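You operate a simulated robot arm through the tools that you are given. There is no shell and no other tool. Be economical: measure what you need, move in short steps, check, and stop when the job is done.

Carry out the task below with a simulated robot arm. There is one attempt and no reset: what you move stays moved.

JOB
Drives off on machine 2, wipe shaft 526, shut it in the case.
Fine: the wooden case; pad back in its place. What is to be rubbed or washed off counts as gone when no trace of it is left.

The check looks at the end state, three seconds after you hand in, the way a careful person would. Anything else that was tipped, shoved, dropped, spilled or broken makes it a failure.

ROBOT AND FRAMES
A 6-joint arm with a two-finger parallel gripper, fixed in place. Base frame: the origin is at the foot of the arm, x ahead of it, y to its left, z up; the work surface is at about z = 710. Readings come in mm, rad, newtons and seconds.
With the tool pointing down near the work surface it reaches from about 240 to 720 mm from the base axis. Its first joint turns from -1.152 to 1.152 rad. Payload 2.45 kg.
Tool frame: the origin (TCP) lies between the finger pads and is the grasp point; the fingertips stand 24 mm ahead of it; z points along the fingers, y is the line along which they close. Largest opening 68 mm; finger width 17, thickness 10; the body of the gripper, 40 by 70 mm, starts 41 mm behind the TCP.
Orientation is that of the tool frame in the base frame, as a unit quaternion [x, y, z, w]. With the fingers straight down and closing along the base's y, the tool's x points along the base's -x, its y along +y and its z along -z.

CONTROLS
- The arm moves only by the tool drive_tool. Its argument "moves" is a list of rows, each a list of 7 numbers: the shift along the base's x, y, z in units of 300 mm (1.0 is 300 mm), then the turn, a rotation vector about the base's x, y, z in units of 60 degrees (1.0 is 60 degrees), then the closure, from 0 (fully open) to 1 (shut). In form: [[dx, dy, dz, ax, ay, az, jaw], ...]. A call has 1 to 12 rows; each row is the pose to reach, as a shift and turn from the pose commanded when the call began. A call with a number of a shift or a turn outside -1 to 1 is refused whole. A row lasts 0.2 s, in which the tool goes at most 50 mm and 0.15 rad; a call with a longer step from one row to the next is refused whole, and so is a gripper value outside its range. A pose out of reach is approached as far as the arm can. The call stops where the force on the tool passes 40 N (or 10 N more than at its start, if that is more) or the arm is blocked; 0.2 s more then pass. Each finger travels about 108 mm/s and halts on what it meets, pressing with about 25 N; the grip force reading is that of the motor and also rises with nothing between the fingers. The clock runs only during rows and for 0.2 s after the last one: add rows that repeat a pose to give the fingers time. The reply holds the time, the measured pose of the TCP, the force on the tool along the base axes, the opening and the grip force, in the units named above and with some noise, with the torque about the TCP (base axes, N m) and any sound that the robot's microphone picked up.
- Cameras (640 x 400 px; columns grow to the right, rows downward): "scene" is fixed at [160.8, 407.5, 1460.7]; the picture's right is [-0.82, -0.57, 0.00], its down [-0.33, 0.48, -0.81] and it looks along [0.46, -0.67, -0.59] (base axes); focal length 308 px, centre (320, 200). "wrist" rides on the gripper at [84, 11, -75] in the tool frame; the picture's right is [-0.13, 0.99, 0.00], its down [-0.60, -0.08, -0.79] and it looks along [-0.79, -0.10, 0.61] (tool axes); focal length 251 px, centre (320, 200). There is no depth. A picture from a camera that has moved, and an enlarged one, comes with that camera's place and axes in the base frame and with its lens.
- get_image(camera): a new picture of that camera. The clock stands still meanwhile.
- enlarge(camera, box): a new picture of the part [left, top, right, bottom] of that camera's present view, enlarged. The clock stands still meanwhile.
- sign_off(): hands the job in; it is judged then, once.

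Work in short steps. Places have to be worked out from the pictures, the camera data and where the tool is seen: move nearer, look again, correct. Check each grasp and each placing, and mend what went wrong. You have 120 turns and 68 pictures in all, those below and enlarged ones among them. Open the gripper and draw the arm clear of the work before you hand the job in, unless the task says otherwise; then end with one line.

The tools are called after ">>>" as a command line: name --pt "numbers of a row" for each row, then --argument value for the rest, lists and objects as JSON in quotes. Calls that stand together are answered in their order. drive_tool: Moves the arm, as the interface text tells. Its arguments: {"type":"object","properties":{"moves":{"type":"array","items":{"type":"array","items":{"type":"number"}}}},"required":["moves"]} The other tools are called the same way: get_image (camera) takes a picture; enlarge (camera, box) takes an enlarged picture of a part of a camera's view; sign_off () hands the job in.

At the start:

```text
clock: 0.0
ee_pos: [483.7, -103.9, 1149.0]
ee_rot: [0.001, 1.0, 0.0, 0.0]
force: [0.4, -0.8, 1.2]
ft_torque: [0.02, 0.0, 0.0]
width: 68.0
finger_force: 0.1
```

scene: 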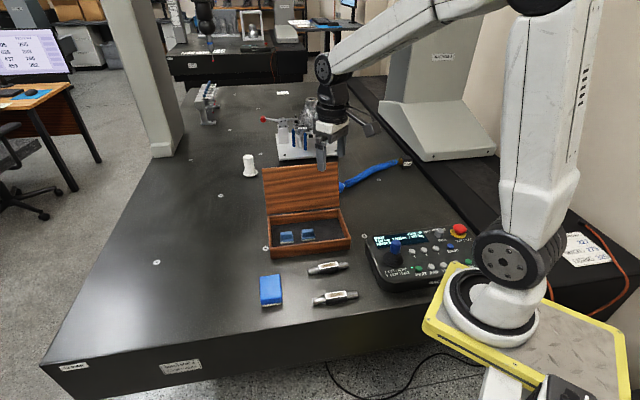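
wrist: 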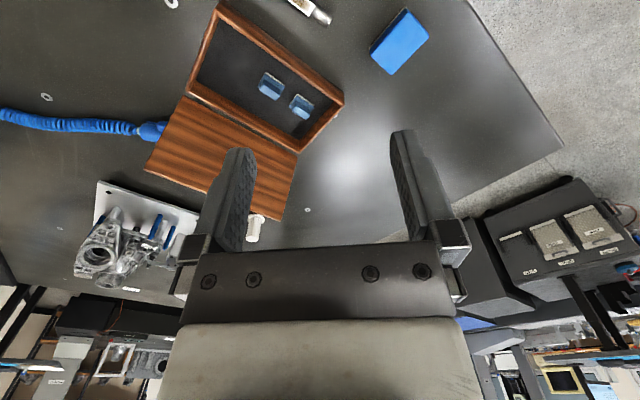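

The scene shows a wooden case with cradles, two shafts, a blue pad and a control panel. I enlarge these to read the labels.

>>> enlarge --camera "scene" --box '[360, 200, 500, 300]'

>>> enlarge --camera "scene" --box '[240, 215, 370, 315]'

>>> enlarge --camera "scene" --box '[0, 20, 80, 100]'

```text
4.00 times, centred on (430, 250) of scene
camera zoom: at [160.8, 407.5, 1460.7], right [-0.82, -0.57, 0.0], down [-0.33, 0.48, -0.81], along [0.46, -0.67, -0.59], focal length 1234 px, centre (-120, 0)
```

zoom: 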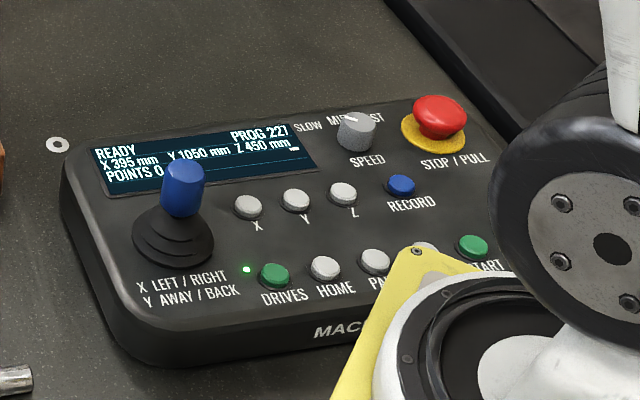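

```text
4.00 times, centred on (305, 265) of scene
camera zoom: at [160.8, 407.5, 1460.7], right [-0.82, -0.57, 0.0], down [-0.33, 0.48, -0.81], along [0.46, -0.67, -0.59], focal length 1234 px, centre (380, -60)
```

zoom: 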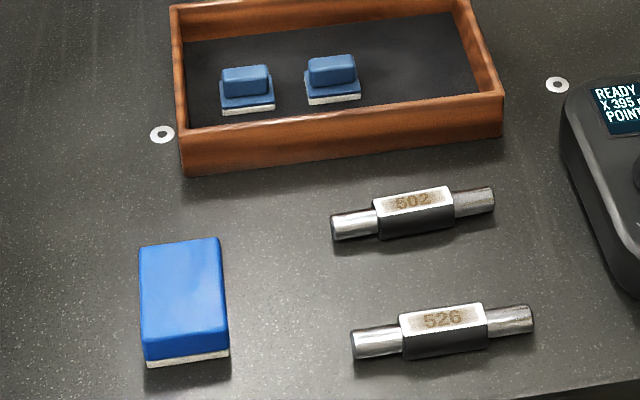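

```text
5.00 times, centred on (40, 60) of scene
camera zoom: at [160.8, 407.5, 1460.7], right [-0.82, -0.57, 0.0], down [-0.33, 0.48, -0.81], along [0.46, -0.67, -0.59], focal length 1542 px, centre (1720, 900)
```

zoom: 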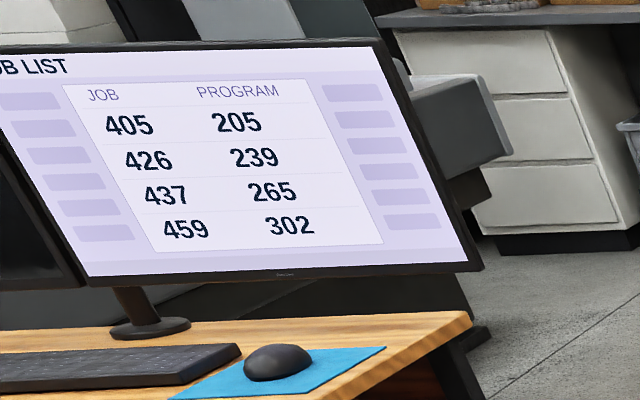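

The lit LED suggests drives are on for this panel. I check the panel's plate, the machine label, the note and the wrist view details.

>>> enlarge --camera "scene" --box '[270, 0, 470, 125]'

>>> enlarge --camera "wrist" --box '[140, 0, 440, 188]'

>>> enlarge --camera "scene" --box '[540, 210, 640, 290]'

>>> drive_tool --pt "-0.05 0.06 0 0 0 -0.14 0" --pt "-0.1 0.12 0 0 0 -0.28 0" --pt "-0.15 0.18 0 0 0 -0.42 0" --pt "-0.2 0.24 0 0 0 -0.56 0" --pt "-0.25 0.3 0 0 0 -0.7 0" --pt "-0.3 0.36 -0.05 0 0 -0.84 0" --pt "-0.35 0.4 -0.1 0 0 -0.98 0"

```text
3.20 times, centred on (370, 62) of scene
camera zoom: at [160.8, 407.5, 1460.7], right [-0.82, -0.57, 0.0], down [-0.33, 0.48, -0.81], along [0.46, -0.67, -0.59], focal length 987 px, centre (160, 640)
```

zoom: 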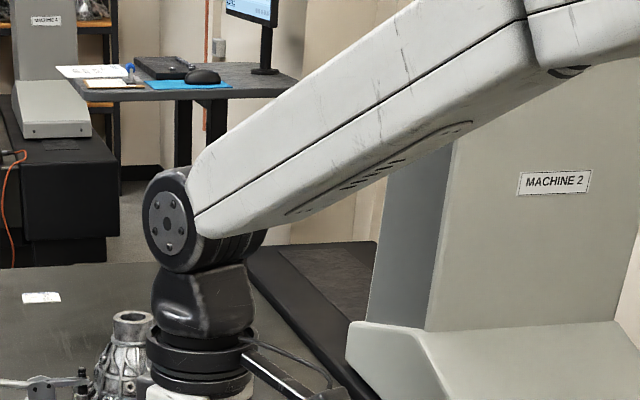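

```text
2.13 times, centred on (290, 94) of wrist
camera zoom: at [398.6, -92.7, 1224.6], right [0.13, 0.99, 0.0], down [0.6, -0.08, 0.79], along [0.79, -0.1, -0.61], focal length 535 px, centre (384, 426)
```

zoom: 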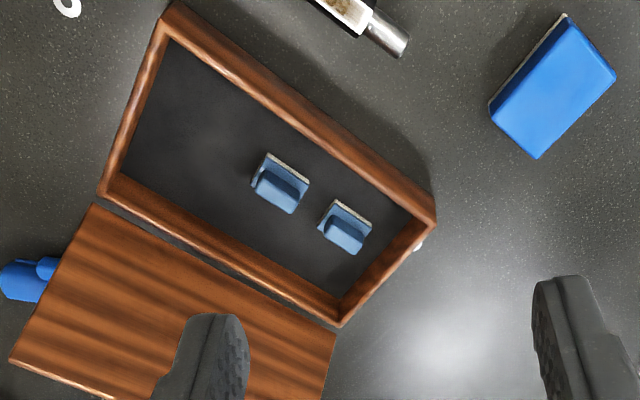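

```text
5.00 times, centred on (590, 250) of scene
camera zoom: at [160.8, 407.5, 1460.7], right [-0.82, -0.57, 0.0], down [-0.33, 0.48, -0.81], along [0.46, -0.67, -0.59], focal length 1542 px, centre (-1030, -50)
```

zoom: 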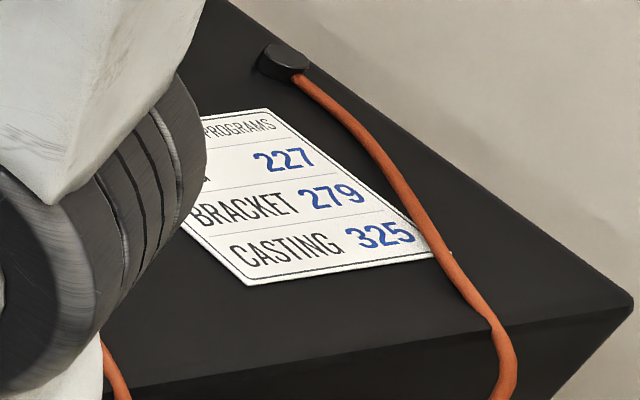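

```text
clock: 1.6
ee_pos: [377.4, 17.6, 1120.4]
ee_rot: [0.493, 0.87, 0.0, 0.0]
force: [0.7, 1.3, -0.4]
ft_torque: [-0.02, 0.01, -0.04]
width: 68.1
finger_force: 0.0
```

Machine 2 is the grey machine beside the table. I turn further for the panel view.

>>> drive_tool --pt "-0.03 0 -0.05 0 0 -0.14 0" --pt "-0.06 0 -0.1 0 0 -0.28 0" --pt "-0.09 0 -0.15 0 0 -0.42 0" --pt "-0.12 0 -0.2 0 0 -0.52 0"

>>> get_image --camera "wrist"

```text
clock: 2.6
ee_pos: [342.7, 16.7, 1059.3]
ee_rot: [0.707, 0.707, 0.0, 0.0]
force: [0.0, 0.3, -0.2]
ft_torque: [-0.01, 0.02, 0.0]
width: 68.0
finger_force: 0.0
```

```text
59 pictures are left
camera wrist: at [353.2, 99.9, 1135.0], right [0.99, -0.13, 0.0], down [-0.08, -0.6, 0.79], along [-0.11, -0.79, -0.61], focal length 251 px, centre (320, 200)
```

wrist: 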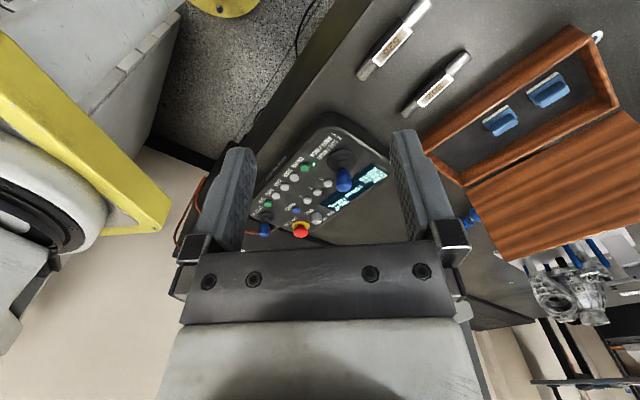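

The panel is visible between the fingers; I enlarge it and the shafts.

>>> enlarge --camera "wrist" --box '[240, 100, 400, 250]'

>>> enlarge --camera "wrist" --box '[340, 0, 490, 120]'

>>> enlarge --camera "wrist" --box '[420, 20, 640, 200]'

```text
2.67 times, centred on (320, 175) of wrist
camera zoom: at [353.2, 99.9, 1135.0], right [0.99, -0.13, 0.0], down [-0.08, -0.6, 0.79], along [-0.11, -0.79, -0.61], focal length 670 px, centre (320, 267)
```

zoom: 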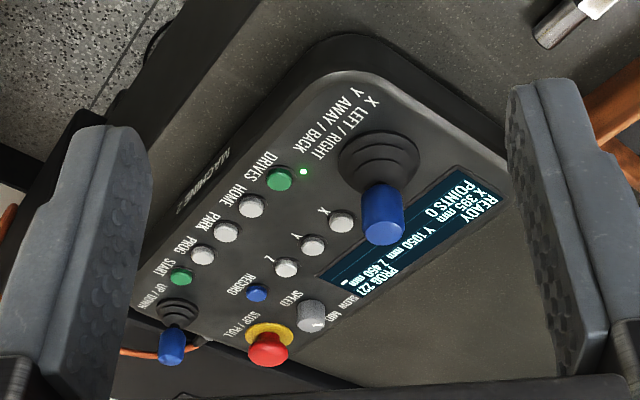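

```text
3.33 times, centred on (415, 60) of wrist
camera zoom: at [353.2, 99.9, 1135.0], right [0.99, -0.13, 0.0], down [-0.08, -0.6, 0.79], along [-0.11, -0.79, -0.61], focal length 838 px, centre (3, 667)
```

zoom: 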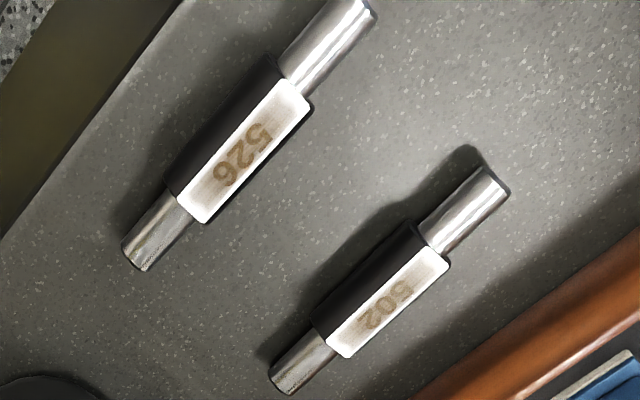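

```text
2.22 times, centred on (530, 110) of wrist
camera zoom: at [353.2, 99.9, 1135.0], right [0.99, -0.13, 0.0], down [-0.08, -0.6, 0.79], along [-0.11, -0.79, -0.61], focal length 559 px, centre (-147, 400)
```

zoom: 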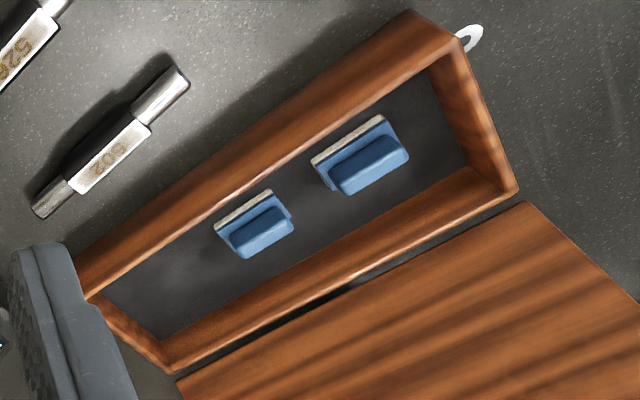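

Both views put the DRIVES button near (274, -268, 761). I move above it with closed fingers at TCP z≈860.

>>> drive_tool --pt "-0.025 -0.105 -0.06 0 0 0 0.2" --pt "-0.05 -0.21 -0.12 0 0 0 0.5" --pt "-0.076 -0.316 -0.18 0 0 0 0.8" --pt "-0.101 -0.42 -0.25 0 0 0 1" --pt "-0.127 -0.527 -0.33 0 0 0 1" --pt "-0.152 -0.632 -0.41 0 0 0 1" --pt "-0.178 -0.738 -0.49 0 0 0 1" --pt "-0.203 -0.843 -0.58 0 0 0 1" --pt "-0.229 -0.949 -0.664 0 0 0 1"

>>> get_image --camera "wrist"

>>> enlarge --camera "scene" --box '[340, 170, 500, 300]'

```text
clock: 4.6
ee_pos: [271.1, -271.1, 858.9]
ee_rot: [0.707, 0.707, 0.0, -0.001]
force: [0.1, -0.1, 0.0]
ft_torque: [-0.03, 0.0, 0.02]
width: 0.0
finger_force: 23.7
out of reach, approached as far as the arm can: row 1, 2, 3, 4, 5
```

```text
55 pictures are left
camera wrist: at [282.1, -188.1, 934.9], right [0.99, -0.13, 0.0], down [-0.08, -0.6, 0.79], along [-0.1, -0.79, -0.61], focal length 251 px, centre (320, 200)
```

wrist: 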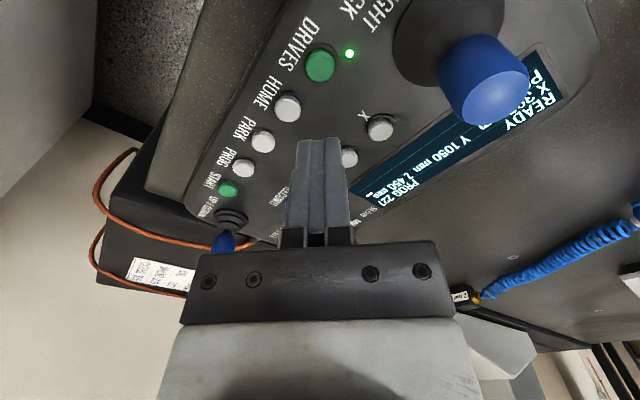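

```text
3.08 times, centred on (420, 235) of scene
camera zoom: at [160.8, 407.5, 1460.7], right [-0.82, -0.57, 0.0], down [-0.33, 0.48, -0.81], along [0.46, -0.67, -0.59], focal length 949 px, centre (12, 92)
```

zoom: 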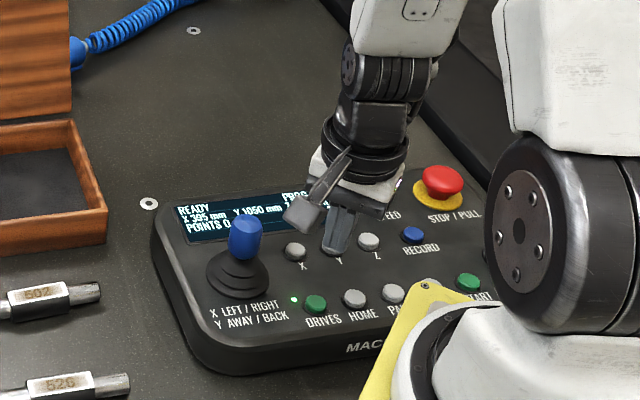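

The button triangulates to about (272.5, -267, 760), almost directly below the fingertips. I descend to just above it.

>>> drive_tool --pt "0.005 0.013 -0.1 0 0 0 1" --pt "0.005 0.013 -0.19 0 0 0 1" --pt "0.005 0.013 -0.22 0 0 0 1" --pt "0.005 0.013 -0.23 0 0 0 1"

>>> get_image --camera "wrist"

```text
clock: 5.6
ee_pos: [274.7, -265.9, 790.8]
ee_rot: [0.707, 0.707, 0.001, 0.0]
force: [-0.9, 0.0, -0.1]
ft_torque: [0.01, 0.02, 0.04]
width: 0.0
finger_force: 23.7
```

```text
53 pictures are left
camera wrist: at [285.2, -181.4, 866.1], right [0.99, -0.13, 0.0], down [-0.08, -0.6, 0.79], along [-0.1, -0.79, -0.61], focal length 251 px, centre (320, 200)
```

wrist: 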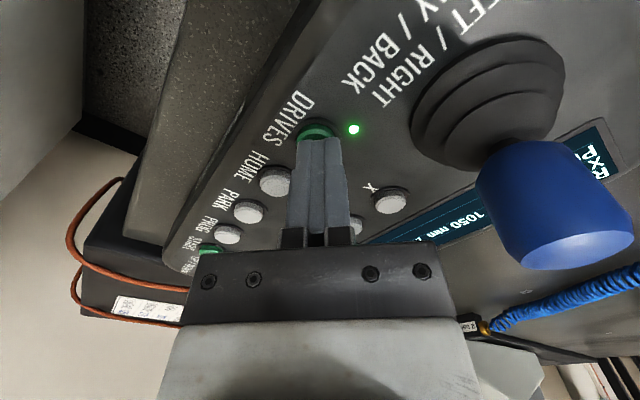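

Tip is over the DRIVES button. I press down in small steps with a retreat.

>>> drive_tool --pt "-0.004 0 -0.01 0 0 0 1" --pt "-0.004 0 -0.02 0 0 0 1" --pt "-0.004 0 -0.027 0 0 0 1" --pt "-0.004 0 -0.033 0 0 0 1"

>>> get_image --camera "wrist"

```text
clock: 6.2
ee_pos: [273.3, -265.4, 788.5]
ee_rot: [0.707, 0.707, 0.001, 0.002]
force: [0.6, 4.7, 17.0]
ft_torque: [0.2, 0.04, 0.04]
width: 0.1
finger_force: 23.3
heard: click
stopped in row 2: the force on the tool passed its limit at 52 N (the readings are from after the stop); the commanded pose is now the measured one
```

```text
52 pictures are left
camera wrist: at [284.5, -181.3, 863.1], right [0.99, -0.13, 0.0], down [-0.08, -0.6, 0.79], along [-0.1, -0.79, -0.61], focal length 251 px, centre (320, 200)
```

wrist: 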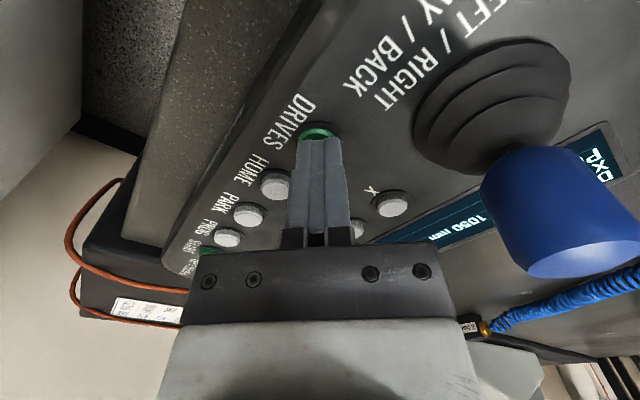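

Click heard and the LED is dark. I lift off and check the display.

>>> drive_tool --pt "0 0 0.03 0 0 0 1" --pt "0 0 0.15 0 0 0 1" --pt "0 0 0.3 0 0 0 1" --pt "0 0 0.45 0 0 0 0.8" --pt "0 0 0.6 0 0 0 0.5"

>>> enlarge --camera "scene" --box '[360, 200, 500, 300]'

```text
clock: 7.4
ee_pos: [272.5, -265.6, 968.3]
ee_rot: [0.707, 0.707, 0.001, 0.001]
force: [-0.1, -0.3, 0.7]
ft_torque: [0.0, 0.03, 0.01]
width: 34.1
finger_force: 0.0
```

```text
4.00 times, centred on (430, 250) of scene
camera zoom: at [160.8, 407.5, 1460.7], right [-0.82, -0.57, 0.0], down [-0.33, 0.48, -0.81], along [0.46, -0.67, -0.59], focal length 1234 px, centre (-120, 0)
```

zoom: 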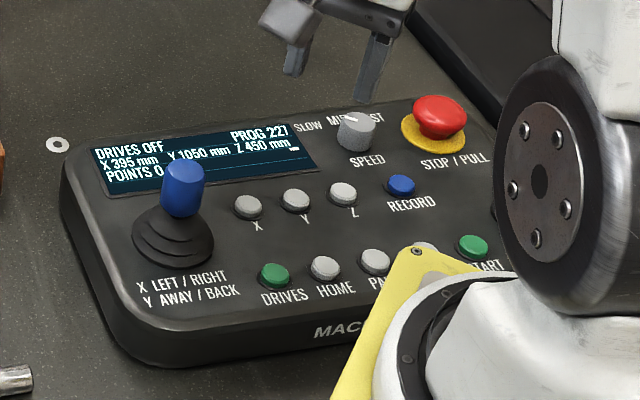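

Drives are off. Next I move over shaft 526 for a close look at the dirt.

>>> drive_tool --pt "0.07 0.1 0 0 0 0 0.4" --pt "0.15 0.215 0 0 0 0 0.2" --pt "0.23 0.33 0 0 0 0 0" --pt "0.31 0.45 -0.05 0 0 0 0" --pt "0.39 0.57 -0.12 0 0 0 0" --pt "0.47 0.69 -0.2 0 0 0 0" --pt "0.558 0.815 -0.27 0 0 0 0" --pt "0.558 0.815 -0.328 0 0 0 0"

>>> get_image --camera "wrist"

```text
refused: row 7 steps farther than a row can; nothing moved
```

```text
50 pictures are left
camera wrist: at [283.2, -182.3, 1044.1], right [0.99, -0.13, 0.0], down [-0.08, -0.6, 0.79], along [-0.1, -0.79, -0.61], focal length 251 px, centre (320, 200)
```

wrist: 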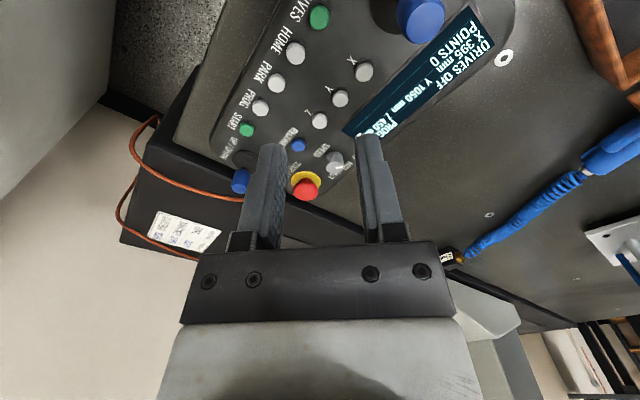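

That call was refused for a step that was too long; I repeat it with smaller steps.

>>> drive_tool --pt "0.07 0.1 0 0 0 0 0.4" --pt "0.14 0.2 -0.02 0 0 0 0.2" --pt "0.21 0.3 -0.04 0 0 0 0" --pt "0.28 0.41 -0.07 0 0 0 0" --pt "0.35 0.52 -0.12 0 0 0 0" --pt "0.42 0.63 -0.17 0 0 0 0" --pt "0.5 0.73 -0.23 0 0 0 0" --pt "0.558 0.815 -0.29 0 0 0 0" --pt "0.558 0.815 -0.328 0 0 0 0"

>>> enlarge --camera "wrist" --box '[220, 0, 440, 140]'

```text
clock: 9.4
ee_pos: [442.0, -20.3, 866.8]
ee_rot: [0.707, 0.707, 0.0, 0.001]
force: [0.1, 0.3, 0.0]
ft_torque: [0.02, 0.0, 0.01]
width: 68.1
finger_force: 0.1
```

```text
2.86 times, centred on (330, 70) of wrist
camera zoom: at [453.0, 63.5, 943.1], right [0.99, -0.13, 0.0], down [-0.08, -0.6, 0.79], along [-0.1, -0.79, -0.61], focal length 718 px, centre (291, 571)
```

zoom: 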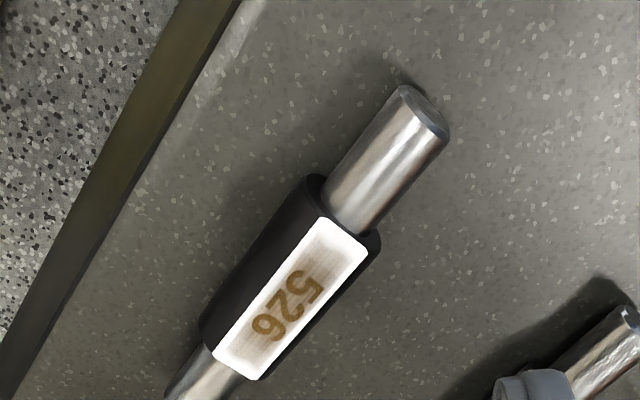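

The plate of 526 carries a haze around the number. Before choosing the pad I look closely at the case contents and the big pad.

>>> drive_tool --pt "0.08 -0.09 0.06 0 0 0.125 0" --pt "0.16 -0.18 0.12 0 0 0.25 0" --pt "0.25 -0.28 0.178 0 0 0.375 0" --pt "0.33 -0.37 0.178 0 0 0.5 0" --pt "0.42 -0.47 0.178 0 0 0.625 0" --pt "0.5 -0.56 0.178 0 0 0.75 0"

>>> get_image --camera "wrist"

>>> enlarge --camera "scene" --box '[240, 150, 370, 310]'

```text
clock: 10.8
ee_pos: [591.9, -190.5, 922.7]
ee_rot: [0.382, 0.924, 0.001, 0.002]
force: [-0.1, -0.6, 0.2]
ft_torque: [0.01, 0.02, 0.04]
width: 68.3
finger_force: 0.0
```

```text
48 pictures are left
camera wrist: at [540.1, -122.8, 997.7], right [0.79, 0.61, 0.0], down [0.37, -0.48, 0.79], along [0.49, -0.63, -0.61], focal length 251 px, centre (320, 200)
```

wrist: 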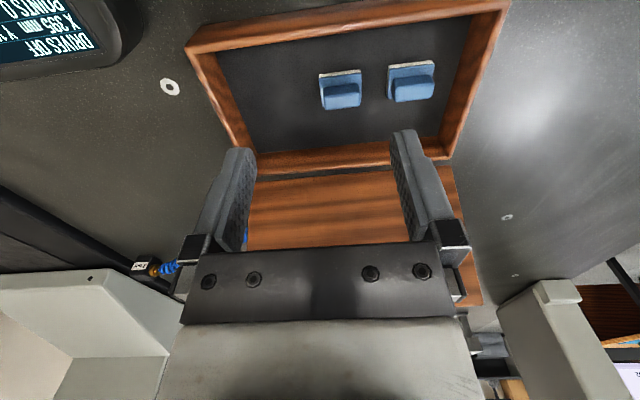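

```text
2.50 times, centred on (305, 230) of scene
camera zoom: at [160.8, 407.5, 1460.7], right [-0.82, -0.57, 0.0], down [-0.33, 0.48, -0.81], along [0.46, -0.67, -0.59], focal length 771 px, centre (358, 125)
```

zoom: 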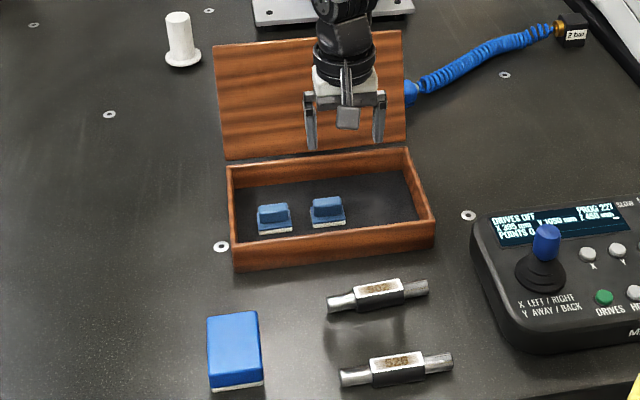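

I enlarge the items inside the case.

>>> enlarge --camera "wrist" --box '[290, 30, 470, 140]'

>>> enlarge --camera "scene" --box '[250, 260, 370, 315]'

```text
3.56 times, centred on (380, 85) of wrist
camera zoom: at [540.1, -122.8, 997.7], right [0.79, 0.61, 0.0], down [0.37, -0.48, 0.79], along [0.49, -0.63, -0.61], focal length 894 px, centre (107, 609)
```

zoom: 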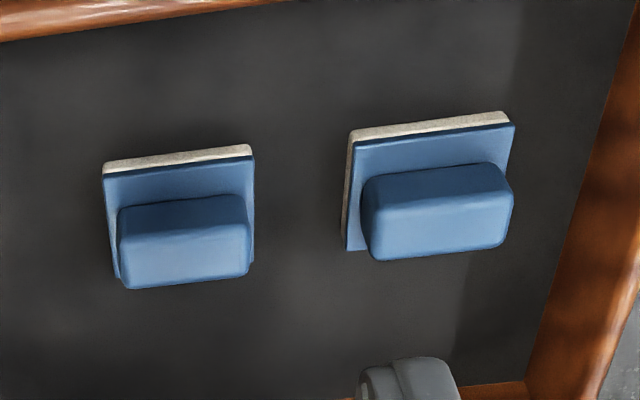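

```text
5.33 times, centred on (310, 288) of scene
camera zoom: at [160.8, 407.5, 1460.7], right [-0.82, -0.57, 0.0], down [-0.33, 0.48, -0.81], along [0.46, -0.67, -0.59], focal length 1645 px, centre (373, -267)
```

zoom: 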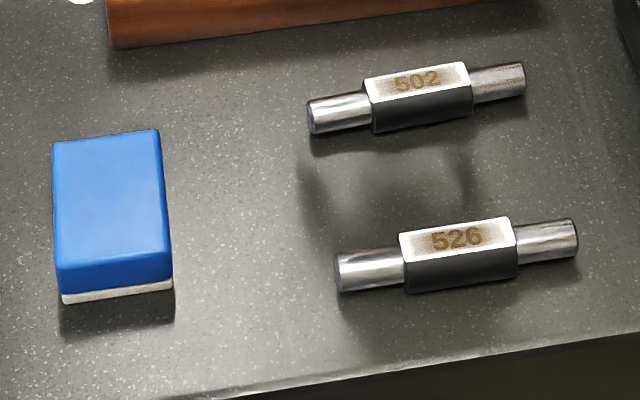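

The pad outside the case has the felt sole and is about 58 mm by 92 mm, so the gripper can take it across its short side. I move near it to measure it precisely.

>>> drive_tool --pt "0 0.13 0 0 0 0 0" --pt "0 0.27 -0.04 0 0 0 0" --pt "-0.01 0.41 -0.09 0 0 0 0" --pt "-0.015 0.54 -0.14 0 0 0 0" --pt "-0.02 0.66 -0.19 0 0 0 0" --pt "-0.023 0.775 -0.243 0 0 0 0"

>>> get_image --camera "wrist"

```text
clock: 12.2
ee_pos: [586.1, 44.0, 849.0]
ee_rot: [0.383, 0.924, 0.0, 0.001]
force: [-0.5, 0.5, -0.6]
ft_torque: [-0.01, -0.02, 0.02]
width: 68.0
finger_force: 0.1
```

```text
44 pictures are left
camera wrist: at [533.0, 110.5, 924.3], right [0.79, 0.61, 0.0], down [0.37, -0.48, 0.79], along [0.49, -0.63, -0.61], focal length 251 px, centre (320, 200)
```

wrist: 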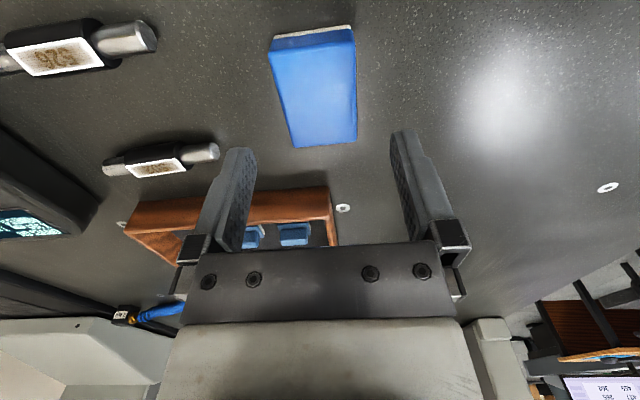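

The pad's centre is about (603, 20), with its short side along about 43°, matching the current yaw. I move over it and lower until the tips are just above its top.

>>> drive_tool --pt "0.028 -0.04 -0.1 0 0 0 0" --pt "0.056 -0.08 -0.2 0 0 0 0" --pt "0.056 -0.08 -0.25 0 0 0 0" --pt "0.056 -0.08 -0.25 0 0 0 0"

>>> get_image --camera "wrist"

>>> enlarge --camera "scene" --box '[220, 230, 320, 320]'

```text
clock: 13.2
ee_pos: [601.3, 18.9, 773.7]
ee_rot: [0.382, 0.924, -0.001, 0.002]
force: [-0.8, -0.9, -0.1]
ft_torque: [0.0, -0.02, 0.01]
width: 67.8
finger_force: 0.0
```

```text
43 pictures are left
camera wrist: at [548.7, 85.5, 849.3], right [0.79, 0.61, 0.0], down [0.37, -0.48, 0.79], along [0.49, -0.63, -0.61], focal length 251 px, centre (320, 200)
```

wrist: 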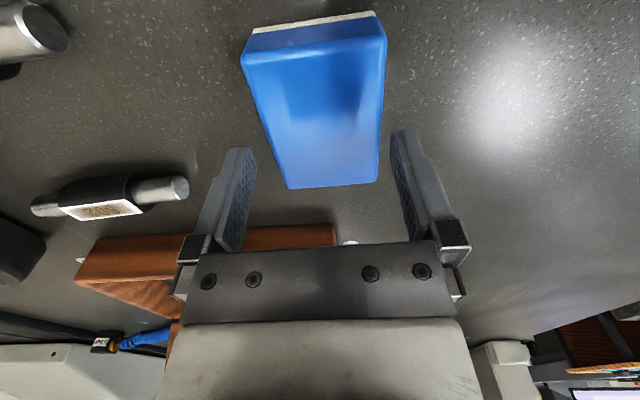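

```text
4.44 times, centred on (270, 275) of scene
camera zoom: at [160.8, 407.5, 1460.7], right [-0.82, -0.57, 0.0], down [-0.33, 0.48, -0.81], along [0.46, -0.67, -0.59], focal length 1371 px, centre (542, -133)
```

zoom: 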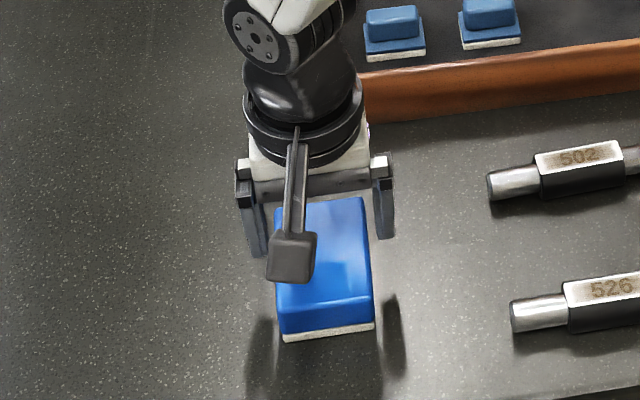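

Fingers straddle the pad centrally. I lower 27 mm and close.

>>> drive_tool --pt "0.005 0.0 -0.04 0 0 0 0" --pt "0.005 0.0 -0.075 0 0 0 0" --pt "0.005 0.0 -0.092 0 0 0 0" --pt "0.005 0.0 -0.092 0 0 0 0.15" --pt "0.005 0.0 -0.092 0 0 0 0.4" --pt "0.005 0.0 -0.092 0 0 0 0.4"

>>> get_image --camera "wrist"

```text
clock: 14.6
ee_pos: [603.2, 20.0, 747.2]
ee_rot: [0.382, 0.924, 0.002, 0.001]
force: [-0.2, 0.6, 1.5]
ft_torque: [0.0, 0.08, -0.03]
width: 59.8
finger_force: 24.7
```

```text
41 pictures are left
camera wrist: at [550.5, 86.7, 822.6], right [0.79, 0.61, 0.0], down [0.37, -0.48, 0.79], along [0.49, -0.63, -0.61], focal length 251 px, centre (320, 200)
```

wrist: 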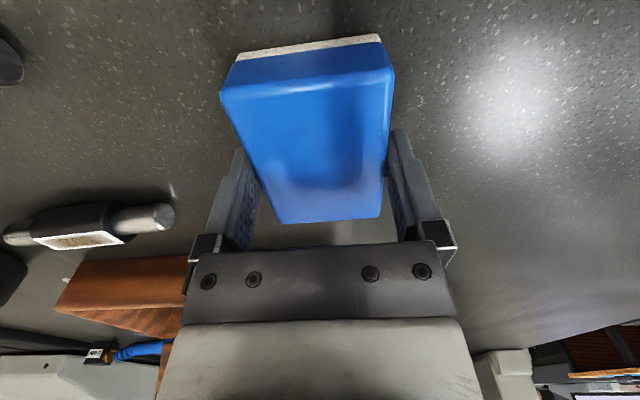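

Grip holds at 59.8 mm; the pad's home is TCP (603.2, 20.0, 747.2). I lift it and carry it above the plate of 526 at about (435, -65.5).

>>> drive_tool --pt "0 0 0.08 0 0 0 0.4" --pt "0 0 0.18 0 0 0 0.4" --pt "0 0 0.277 0 0 0 0.4" --pt "-0.112 -0.057 0.277 0 0 0 0.4" --pt "-0.225 -0.114 0.277 0 0 0 0.4" --pt "-0.337 -0.171 0.277 0 0 0 0.4" --pt "-0.449 -0.228 0.277 0 0 0 0.4" --pt "-0.561 -0.285 0.277 0 0 0 0.4" --pt "-0.561 -0.285 0.18 0 0 0 0.4" --pt "-0.561 -0.285 0.12 0 0 0 0.4"

>>> enlarge --camera "scene" --box '[270, 220, 400, 320]'

```text
clock: 16.8
ee_pos: [435.3, -67.3, 781.6]
ee_rot: [0.381, 0.924, 0.0, 0.001]
force: [0.4, 0.8, -1.4]
ft_torque: [0.01, 0.0, -0.05]
width: 59.6
finger_force: 25.0
```

```text
4.00 times, centred on (335, 270) of scene
camera zoom: at [160.8, 407.5, 1460.7], right [-0.82, -0.57, 0.0], down [-0.33, 0.48, -0.81], along [0.46, -0.67, -0.59], focal length 1234 px, centre (260, -80)
```

zoom: 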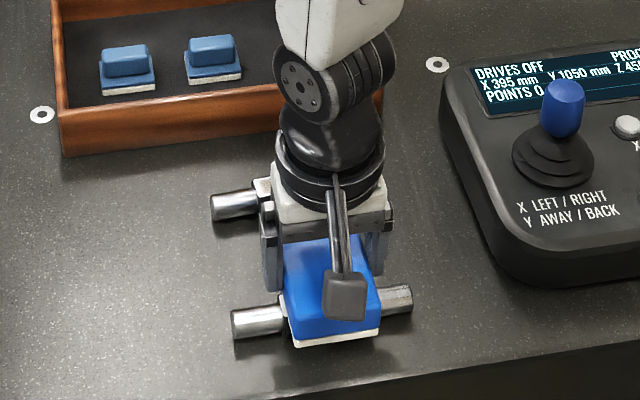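

The pad sits over the plate. I lower slowly to light contact.

>>> drive_tool --pt "0 0 -0.01 0 0 0 0.4" --pt "0 0 -0.02 0 0 0 0.4" --pt "0 0 -0.025 0 0 0 0.4" --pt "0 0 -0.03 0 0 0 0.4"

```text
clock: 17.8
ee_pos: [434.7, -66.6, 773.2]
ee_rot: [0.383, 0.924, 0.0, 0.003]
force: [-1.2, -1.2, 1.4]
ft_torque: [-0.12, 0.09, 0.06]
width: 59.6
finger_force: 25.2
```

Only a hint of contact; I go on in 1 mm steps.

>>> drive_tool --pt "0 0 -0.004 0 0 0 0.4" --pt "0 0 -0.007 0 0 0 0.4"

```text
clock: 18.4
ee_pos: [436.4, -67.0, 771.4]
ee_rot: [0.382, 0.924, 0.0, 0.003]
force: [-0.6, 2.9, 19.5]
ft_torque: [0.01, 0.04, 0.02]
width: 59.6
finger_force: 24.8
```

Contact at about 19 N. I rub along and across the plate in short strokes.

>>> drive_tool --pt "0.028 0.028 0 0 0 0 0.4" --pt "0 0 0 0 0 0 0.4" --pt "-0.028 -0.028 0 0 0 0 0.4" --pt "0 0 0 0 0 0 0.4" --pt "0.028 -0.028 0 0 0 0 0.4" --pt "0 0 0 0 0 0 0.4" --pt "-0.028 0.028 0 0 0 0 0.4" --pt "0 0 0 0 0 0 0.4" --pt "0.028 0.028 0 0 0 0 0.4" --pt "-0.028 -0.028 0 0 0 0 0.4" --pt "0 0 0 0 0 0 0.4"

```text
clock: 20.8
ee_pos: [433.2, -66.1, 770.7]
ee_rot: [0.382, 0.924, 0.0, 0.003]
force: [1.0, -0.3, -0.9]
ft_torque: [0.0, 0.0, 0.02]
width: 59.5
finger_force: 25.0
```

The force dropped to zero, so something shifted. I lift and look.

>>> drive_tool --pt "0 0 0.1 0 0 0 0.4" --pt "0.07 -0.07 0.24 0 0 0 0.4" --pt "0.17 -0.17 0.3 0 0 0 0.4" --pt "0.27 -0.27 0.36 0 0 0 0.4"

>>> enlarge --camera "scene" --box '[250, 190, 400, 320]'

>>> get_image --camera "wrist"

```text
refused: row 2 steps farther than a row can; nothing moved
```

```text
3.08 times, centred on (325, 255) of scene
camera zoom: at [160.8, 407.5, 1460.7], right [-0.82, -0.57, 0.0], down [-0.33, 0.48, -0.81], along [0.46, -0.67, -0.59], focal length 949 px, centre (305, 31)
```

zoom: 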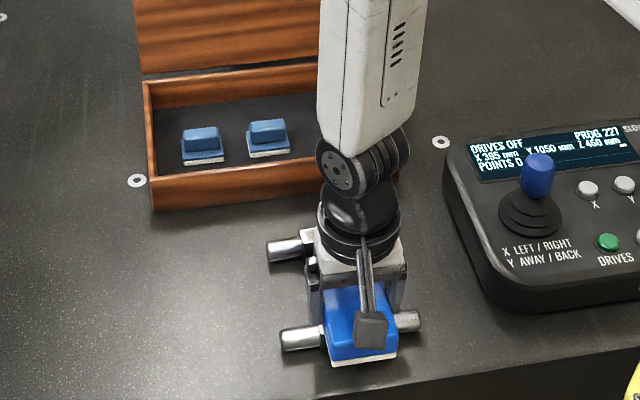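

```text
38 pictures are left
camera wrist: at [381.9, 1.2, 847.0], right [0.79, 0.61, 0.0], down [0.37, -0.48, 0.79], along [0.49, -0.63, -0.61], focal length 251 px, centre (320, 200)
```

wrist: 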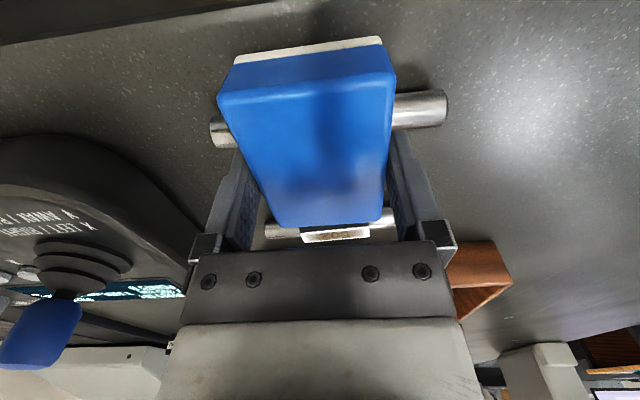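

The pad is still held and the shaft hasn't visibly moved. I lift in smaller steps and inspect the plate.

>>> drive_tool --pt "0 0 0.1 0 0 0 0.4" --pt "0.08 0.06 0.2 0 0 0 0.4" --pt "0.2 0.12 0.26 0 0 0 0.4" --pt "0.32 0.2 0.28 0 0 0 0.4"

>>> enlarge --camera "scene" --box '[300, 255, 370, 310]'

```text
clock: 21.8
ee_pos: [533.9, -4.3, 854.5]
ee_rot: [0.383, 0.924, 0.001, 0.0]
force: [-0.9, -0.3, -0.5]
ft_torque: [-0.05, 0.01, 0.01]
width: 59.3
finger_force: 25.0
```

```text
7.27 times, centred on (335, 282) of scene
camera zoom: at [160.8, 407.5, 1460.7], right [-0.82, -0.57, 0.0], down [-0.33, 0.48, -0.81], along [0.46, -0.67, -0.59], focal length 2243 px, centre (211, -400)
```

zoom: 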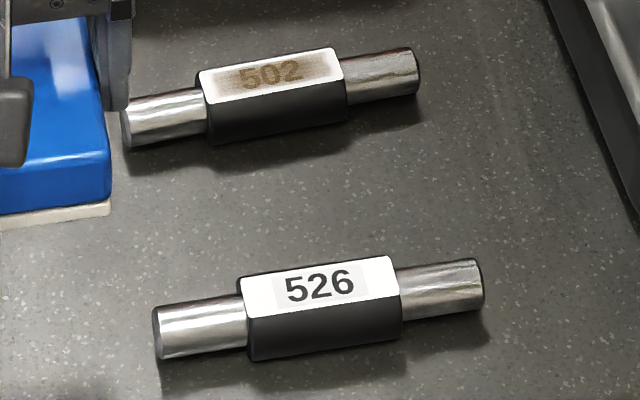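

The brown film is largely gone, though a faint grey patch may remain; I zoom in more.

>>> enlarge --camera "scene" --box '[322, 280, 352, 299]'

```text
16.00 times, centred on (337, 290) of scene
camera zoom: at [160.8, 407.5, 1460.7], right [-0.82, -0.57, 0.0], down [-0.33, 0.48, -0.81], along [0.46, -0.67, -0.59], focal length 4936 px, centre (48, -1232)
```

zoom: 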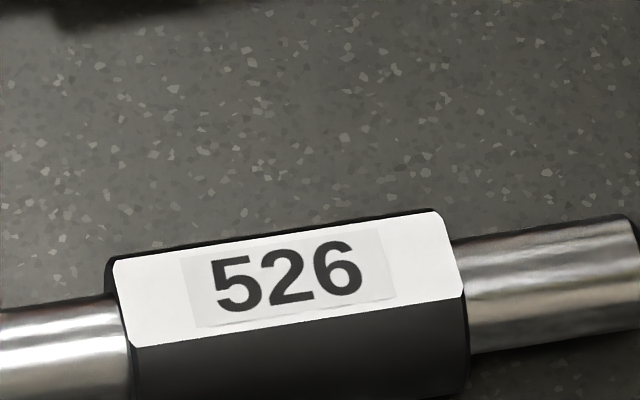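

A faint rectangle around the number could be the label or a leftover film, so I give it a second rub to be sure.

>>> drive_tool --pt "-0.12 -0.08 -0.02 0 0 0 0.4" --pt "-0.24 -0.14 -0.05 0 0 0 0.4" --pt "-0.332 -0.207 -0.1 0 0 0 0.4" --pt "-0.332 -0.207 -0.2 0 0 0 0.4" --pt "-0.332 -0.207 -0.26 0 0 0 0.4" --pt "-0.332 -0.207 -0.275 0 0 0 0.4" --pt "-0.332 -0.207 -0.28 0 0 0 0.4" --pt "-0.332 -0.207 -0.283 0 0 0 0.4"

```text
clock: 23.6
ee_pos: [432.4, -67.6, 770.6]
ee_rot: [0.383, 0.924, 0.001, 0.001]
force: [-1.0, -0.1, 3.3]
ft_torque: [-0.08, 0.06, 0.0]
width: 59.5
finger_force: 25.0
```

Light contact; I press 0.7 mm further and rub again.

>>> drive_tool --pt "0 0 -0.003 0 0 0 0.4" --pt "0.028 0.028 -0.003 0 0 0 0.4" --pt "-0.028 -0.028 -0.003 0 0 0 0.4" --pt "0.028 0.028 -0.004 0 0 0 0.4" --pt "-0.028 -0.028 -0.004 0 0 0 0.4" --pt "0.03 -0.03 -0.004 0 0 0 0.4" --pt "-0.03 0.03 -0.004 0 0 0 0.4" --pt "0.03 -0.03 -0.004 0 0 0 0.4" --pt "-0.03 0.03 -0.004 0 0 0 0.4" --pt "0.028 0.028 -0.004 0 0 0 0.4" --pt "-0.028 -0.028 -0.004 0 0 0 0.4" --pt "0 0 -0.002 0 0 0 0.4"

>>> drive_tool --pt "0 0 0.1 0 0 0 0.4" --pt "0.08 0.06 0.2 0 0 0 0.4" --pt "0.2 0.12 0.26 0 0 0 0.4" --pt "0.32 0.2 0.28 0 0 0 0.4"

>>> enlarge --camera "scene" --box '[312, 270, 362, 309]'

```text
clock: 26.2
ee_pos: [430.4, -68.4, 769.9]
ee_rot: [0.383, 0.924, 0.001, 0.002]
force: [0.1, -0.1, -2.3]
ft_torque: [0.03, -0.01, 0.01]
width: 59.5
finger_force: 25.1
```

```text
clock: 27.2
ee_pos: [525.9, -7.7, 853.9]
ee_rot: [0.383, 0.924, 0.0, 0.001]
force: [0.5, 0.4, -1.0]
ft_torque: [0.0, 0.0, -0.02]
width: 59.4
finger_force: 24.8
```

```text
10.26 times, centred on (337, 290) of scene
camera zoom: at [160.8, 407.5, 1460.7], right [-0.82, -0.57, 0.0], down [-0.33, 0.48, -0.81], along [0.46, -0.67, -0.59], focal length 3164 px, centre (146, -718)
```

zoom: 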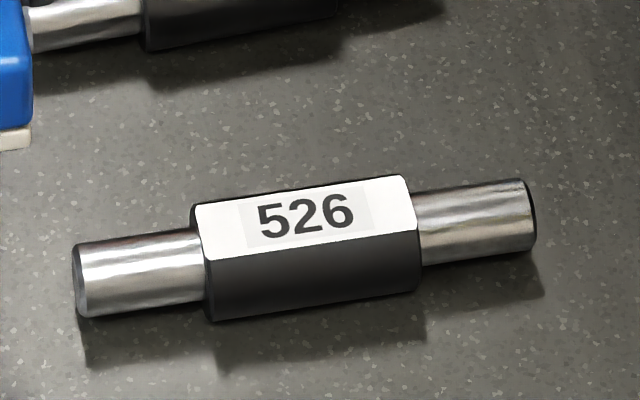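

The plate is clean and the rectangle is just the label. I put the pad back at its home pose.

>>> drive_tool --pt "0.12 0.045 0 0 0 0 0.4" --pt "0.258 0.092 0 0 0 0 0.4" --pt "0.258 0.092 -0.1 0 0 0 0.4" --pt "0.258 0.092 -0.2 0 0 0 0.4" --pt "0.258 0.092 -0.29 0 0 0 0.4" --pt "0.258 0.092 -0.33 0 0 0 0.4" --pt "0.258 0.092 -0.348 0 0 0 0.4"

```text
clock: 28.8
ee_pos: [604.3, 18.6, 748.8]
ee_rot: [0.382, 0.924, 0.0, 0.002]
force: [-0.4, -0.7, -1.1]
ft_torque: [0.03, 0.02, 0.02]
width: 59.7
finger_force: 24.6
```

I ease down until the table is felt.

>>> drive_tool --pt "-0.003 0.004 -0.004 0 0 0 0.4" --pt "-0.003 0.004 -0.008 0 0 0 0.4" --pt "-0.003 0.004 -0.011 0 0 0 0.4"

```text
clock: 29.6
ee_pos: [602.7, 20.1, 746.1]
ee_rot: [0.383, 0.924, 0.001, 0.003]
force: [-0.7, 0.2, -1.1]
ft_torque: [-0.02, -0.01, 0.03]
width: 59.5
finger_force: 24.8
```

>>> drive_tool --pt "0 0 -0.003 0 0 0 0.4" --pt "0 0 -0.006 0 0 0 0.4"

```text
clock: 30.2
ee_pos: [603.1, 20.7, 744.6]
ee_rot: [0.383, 0.924, 0.001, 0.001]
force: [-0.3, -0.2, -1.3]
ft_torque: [-0.01, -0.02, -0.01]
width: 59.5
finger_force: 25.1
```

Still no table contact (the pad slid up in the grip a little); I continue in 1 mm steps.

>>> drive_tool --pt "0 0 -0.003 0 0 0 0.4" --pt "0 0 -0.006 0 0 0 0.4"

>>> enlarge --camera "scene" --box '[230, 250, 310, 310]'

```text
clock: 30.8
ee_pos: [603.8, 19.7, 742.4]
ee_rot: [0.383, 0.924, 0.0, 0.0]
force: [-0.2, 0.0, -1.1]
ft_torque: [0.0, 0.02, -0.01]
width: 59.7
finger_force: 25.2
```

```text
6.67 times, centred on (270, 280) of scene
camera zoom: at [160.8, 407.5, 1460.7], right [-0.82, -0.57, 0.0], down [-0.33, 0.48, -0.81], along [0.46, -0.67, -0.59], focal length 2056 px, centre (653, -333)
```

zoom: 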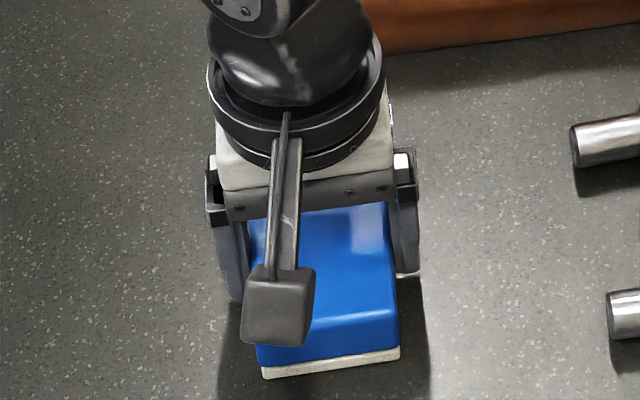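

The pad's lower edge is back at its original pixels within half a pixel. I continue gently to contact.

>>> drive_tool --pt "0 0 -0.003 0 0 0 0.4" --pt "0 0 -0.006 0 0 0 0.4" --pt "0 0 -0.006 0 0 0 0.4"

```text
clock: 31.6
ee_pos: [604.4, 19.9, 742.9]
ee_rot: [0.383, 0.924, 0.0, 0.002]
force: [-6.0, -2.5, 18.5]
ft_torque: [0.02, 0.23, -0.03]
width: 59.3
finger_force: 25.2
```

Table contact. I release, rise, and check the pad.

>>> drive_tool --pt "0 0 0.004 0 0 0 0.4" --pt "0 0 0.004 0 0 0 0.2" --pt "0 0 0.004 0 0 0 0" --pt "0 0 0.004 0 0 0 0" --pt "0 0 0.06 0 0 0 0" --pt "0 0 0.16 0 0 0 0" --pt "-0.1 -0.05 0.26 0 0 0 0" --pt "-0.2 -0.1 0.36 0 0 0 0"

>>> enlarge --camera "scene" --box '[240, 215, 370, 315]'

```text
clock: 33.4
ee_pos: [539.8, -9.3, 848.9]
ee_rot: [0.381, 0.924, 0.0, 0.002]
force: [0.4, 0.1, 0.0]
ft_torque: [-0.02, 0.03, 0.0]
width: 67.8
finger_force: 0.0
```

```text
4.00 times, centred on (305, 265) of scene
camera zoom: at [160.8, 407.5, 1460.7], right [-0.82, -0.57, 0.0], down [-0.33, 0.48, -0.81], along [0.46, -0.67, -0.59], focal length 1234 px, centre (380, -60)
```

zoom: 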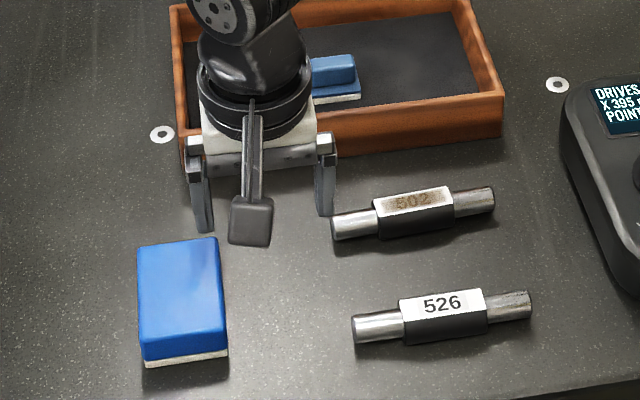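

The pad is back in place. Shaft 526 now lies centred near (443, -76) with its axis at about 44°, so I turn the gripper 90° while moving over it.

>>> drive_tool --pt "-0.05 -0.03 0 0 0 0.14 0" --pt "-0.1 -0.07 0 0 0 0.28 0" --pt "-0.15 -0.1 0 0 0 0.42 0" --pt "-0.2 -0.14 0 0 0 0.56 0" --pt "-0.25 -0.17 0 0 0 0.7 0" --pt "-0.3 -0.2 0 0 0 0.84 0" --pt "-0.323 -0.225 0 0 0 0.98 0"

>>> drive_tool --pt "0 0 0 0 0 0.14 0" --pt "0 0 0 0 0 0.28 0" --pt "0 0 0 0 0 0.42 0" --pt "0 0 0 0 0 0.51 0" --pt "0 0 0 0 0 0.51 0"

>>> get_image --camera "wrist"

```text
clock: 35.0
ee_pos: [446.8, -78.6, 850.7]
ee_rot: [-0.121, 0.993, 0.001, 0.002]
force: [-0.6, -0.3, 0.0]
ft_torque: [0.03, -0.02, -0.01]
width: 67.9
finger_force: 0.2
```

```text
clock: 36.2
ee_pos: [446.0, -76.7, 849.4]
ee_rot: [-0.379, 0.925, 0.001, 0.0]
force: [0.1, -0.5, 0.4]
ft_torque: [0.02, 0.01, 0.01]
width: 68.0
finger_force: 0.1
```

```text
32 pictures are left
camera wrist: at [378.4, -128.8, 924.7], right [-0.6, 0.8, 0.0], down [0.49, 0.37, 0.79], along [0.63, 0.48, -0.61], focal length 251 px, centre (320, 200)
```

wrist: 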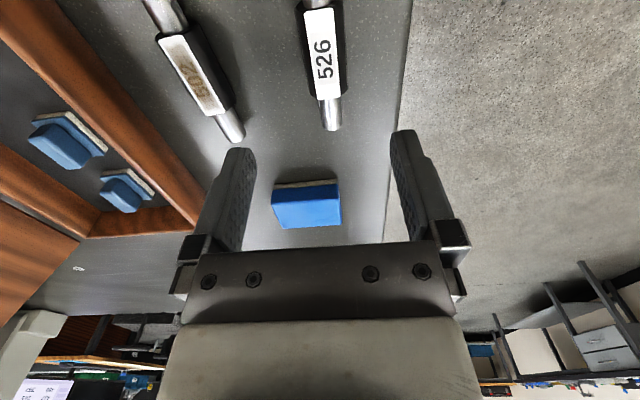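

Axis angle about 44.3° matches the gripper; plate centre about (441, -77.5). I descend around the block.

>>> drive_tool --pt "-0.016 -0.003 -0.12 0 0 0 0" --pt "-0.016 -0.003 -0.24 0 0 0 0" --pt "-0.016 -0.003 -0.3 0 0 0 0" --pt "-0.016 -0.003 -0.34 0 0 0 0" --pt "-0.016 -0.003 -0.365 0 0 0 0" --pt "-0.016 -0.003 -0.365 0 0 0 0"

>>> get_image --camera "wrist"

```text
clock: 37.6
ee_pos: [441.0, -77.1, 739.4]
ee_rot: [-0.378, 0.926, 0.001, 0.0]
force: [0.6, -0.1, 0.0]
ft_torque: [0.01, -0.03, 0.01]
width: 68.0
finger_force: 0.1
```

```text
31 pictures are left
camera wrist: at [374.3, -129.1, 815.0], right [-0.6, 0.8, 0.0], down [0.49, 0.36, 0.79], along [0.63, 0.48, -0.61], focal length 251 px, centre (320, 200)
```

wrist: 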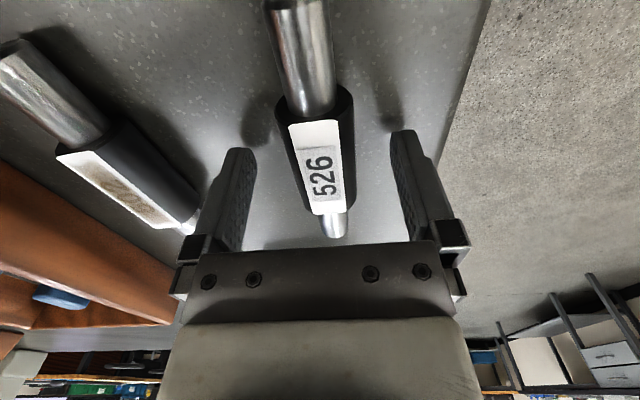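

The block sits well between the fingers. I close and lift slightly.

>>> drive_tool --pt "0 0 0 0 0 0 0.3" --pt "0 0 0 0 0 0 0.6" --pt "0 0 0 0 0 0 0.8" --pt "0 0 0 0 0 0 0.8"

>>> drive_tool --pt "0 0 0.05 0 0 0 0.8" --pt "0 0 0.15 0 0 0 0.8" --pt "0 0 0.28 0 0 0 0.8" --pt "0 0 0.42 0 0 0 0.8"

>>> get_image --camera "wrist"

```text
clock: 38.6
ee_pos: [442.7, -77.5, 738.9]
ee_rot: [-0.378, 0.926, 0.002, 0.0]
force: [-1.9, 0.8, -0.2]
ft_torque: [-0.07, 0.16, -0.03]
width: 31.1
finger_force: 24.5
```

```text
clock: 39.6
ee_pos: [442.9, -77.1, 864.9]
ee_rot: [-0.378, 0.926, 0.001, 0.001]
force: [-1.2, -0.3, -4.6]
ft_torque: [-0.03, -0.03, 0.0]
width: 31.2
finger_force: 25.1
```

```text
30 pictures are left
camera wrist: at [373.9, -128.7, 940.7], right [-0.6, 0.8, 0.0], down [0.49, 0.36, 0.79], along [0.63, 0.48, -0.61], focal length 251 px, centre (320, 200)
```

wrist: 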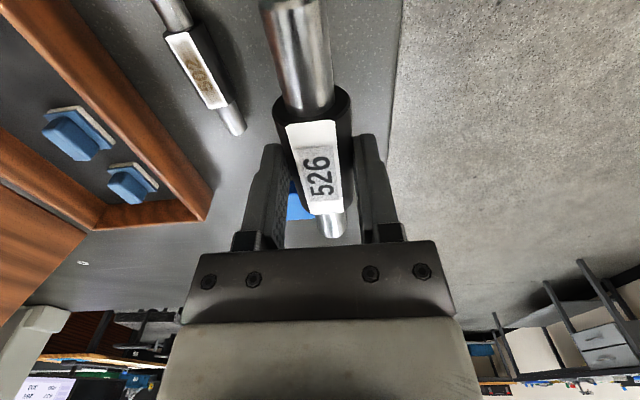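

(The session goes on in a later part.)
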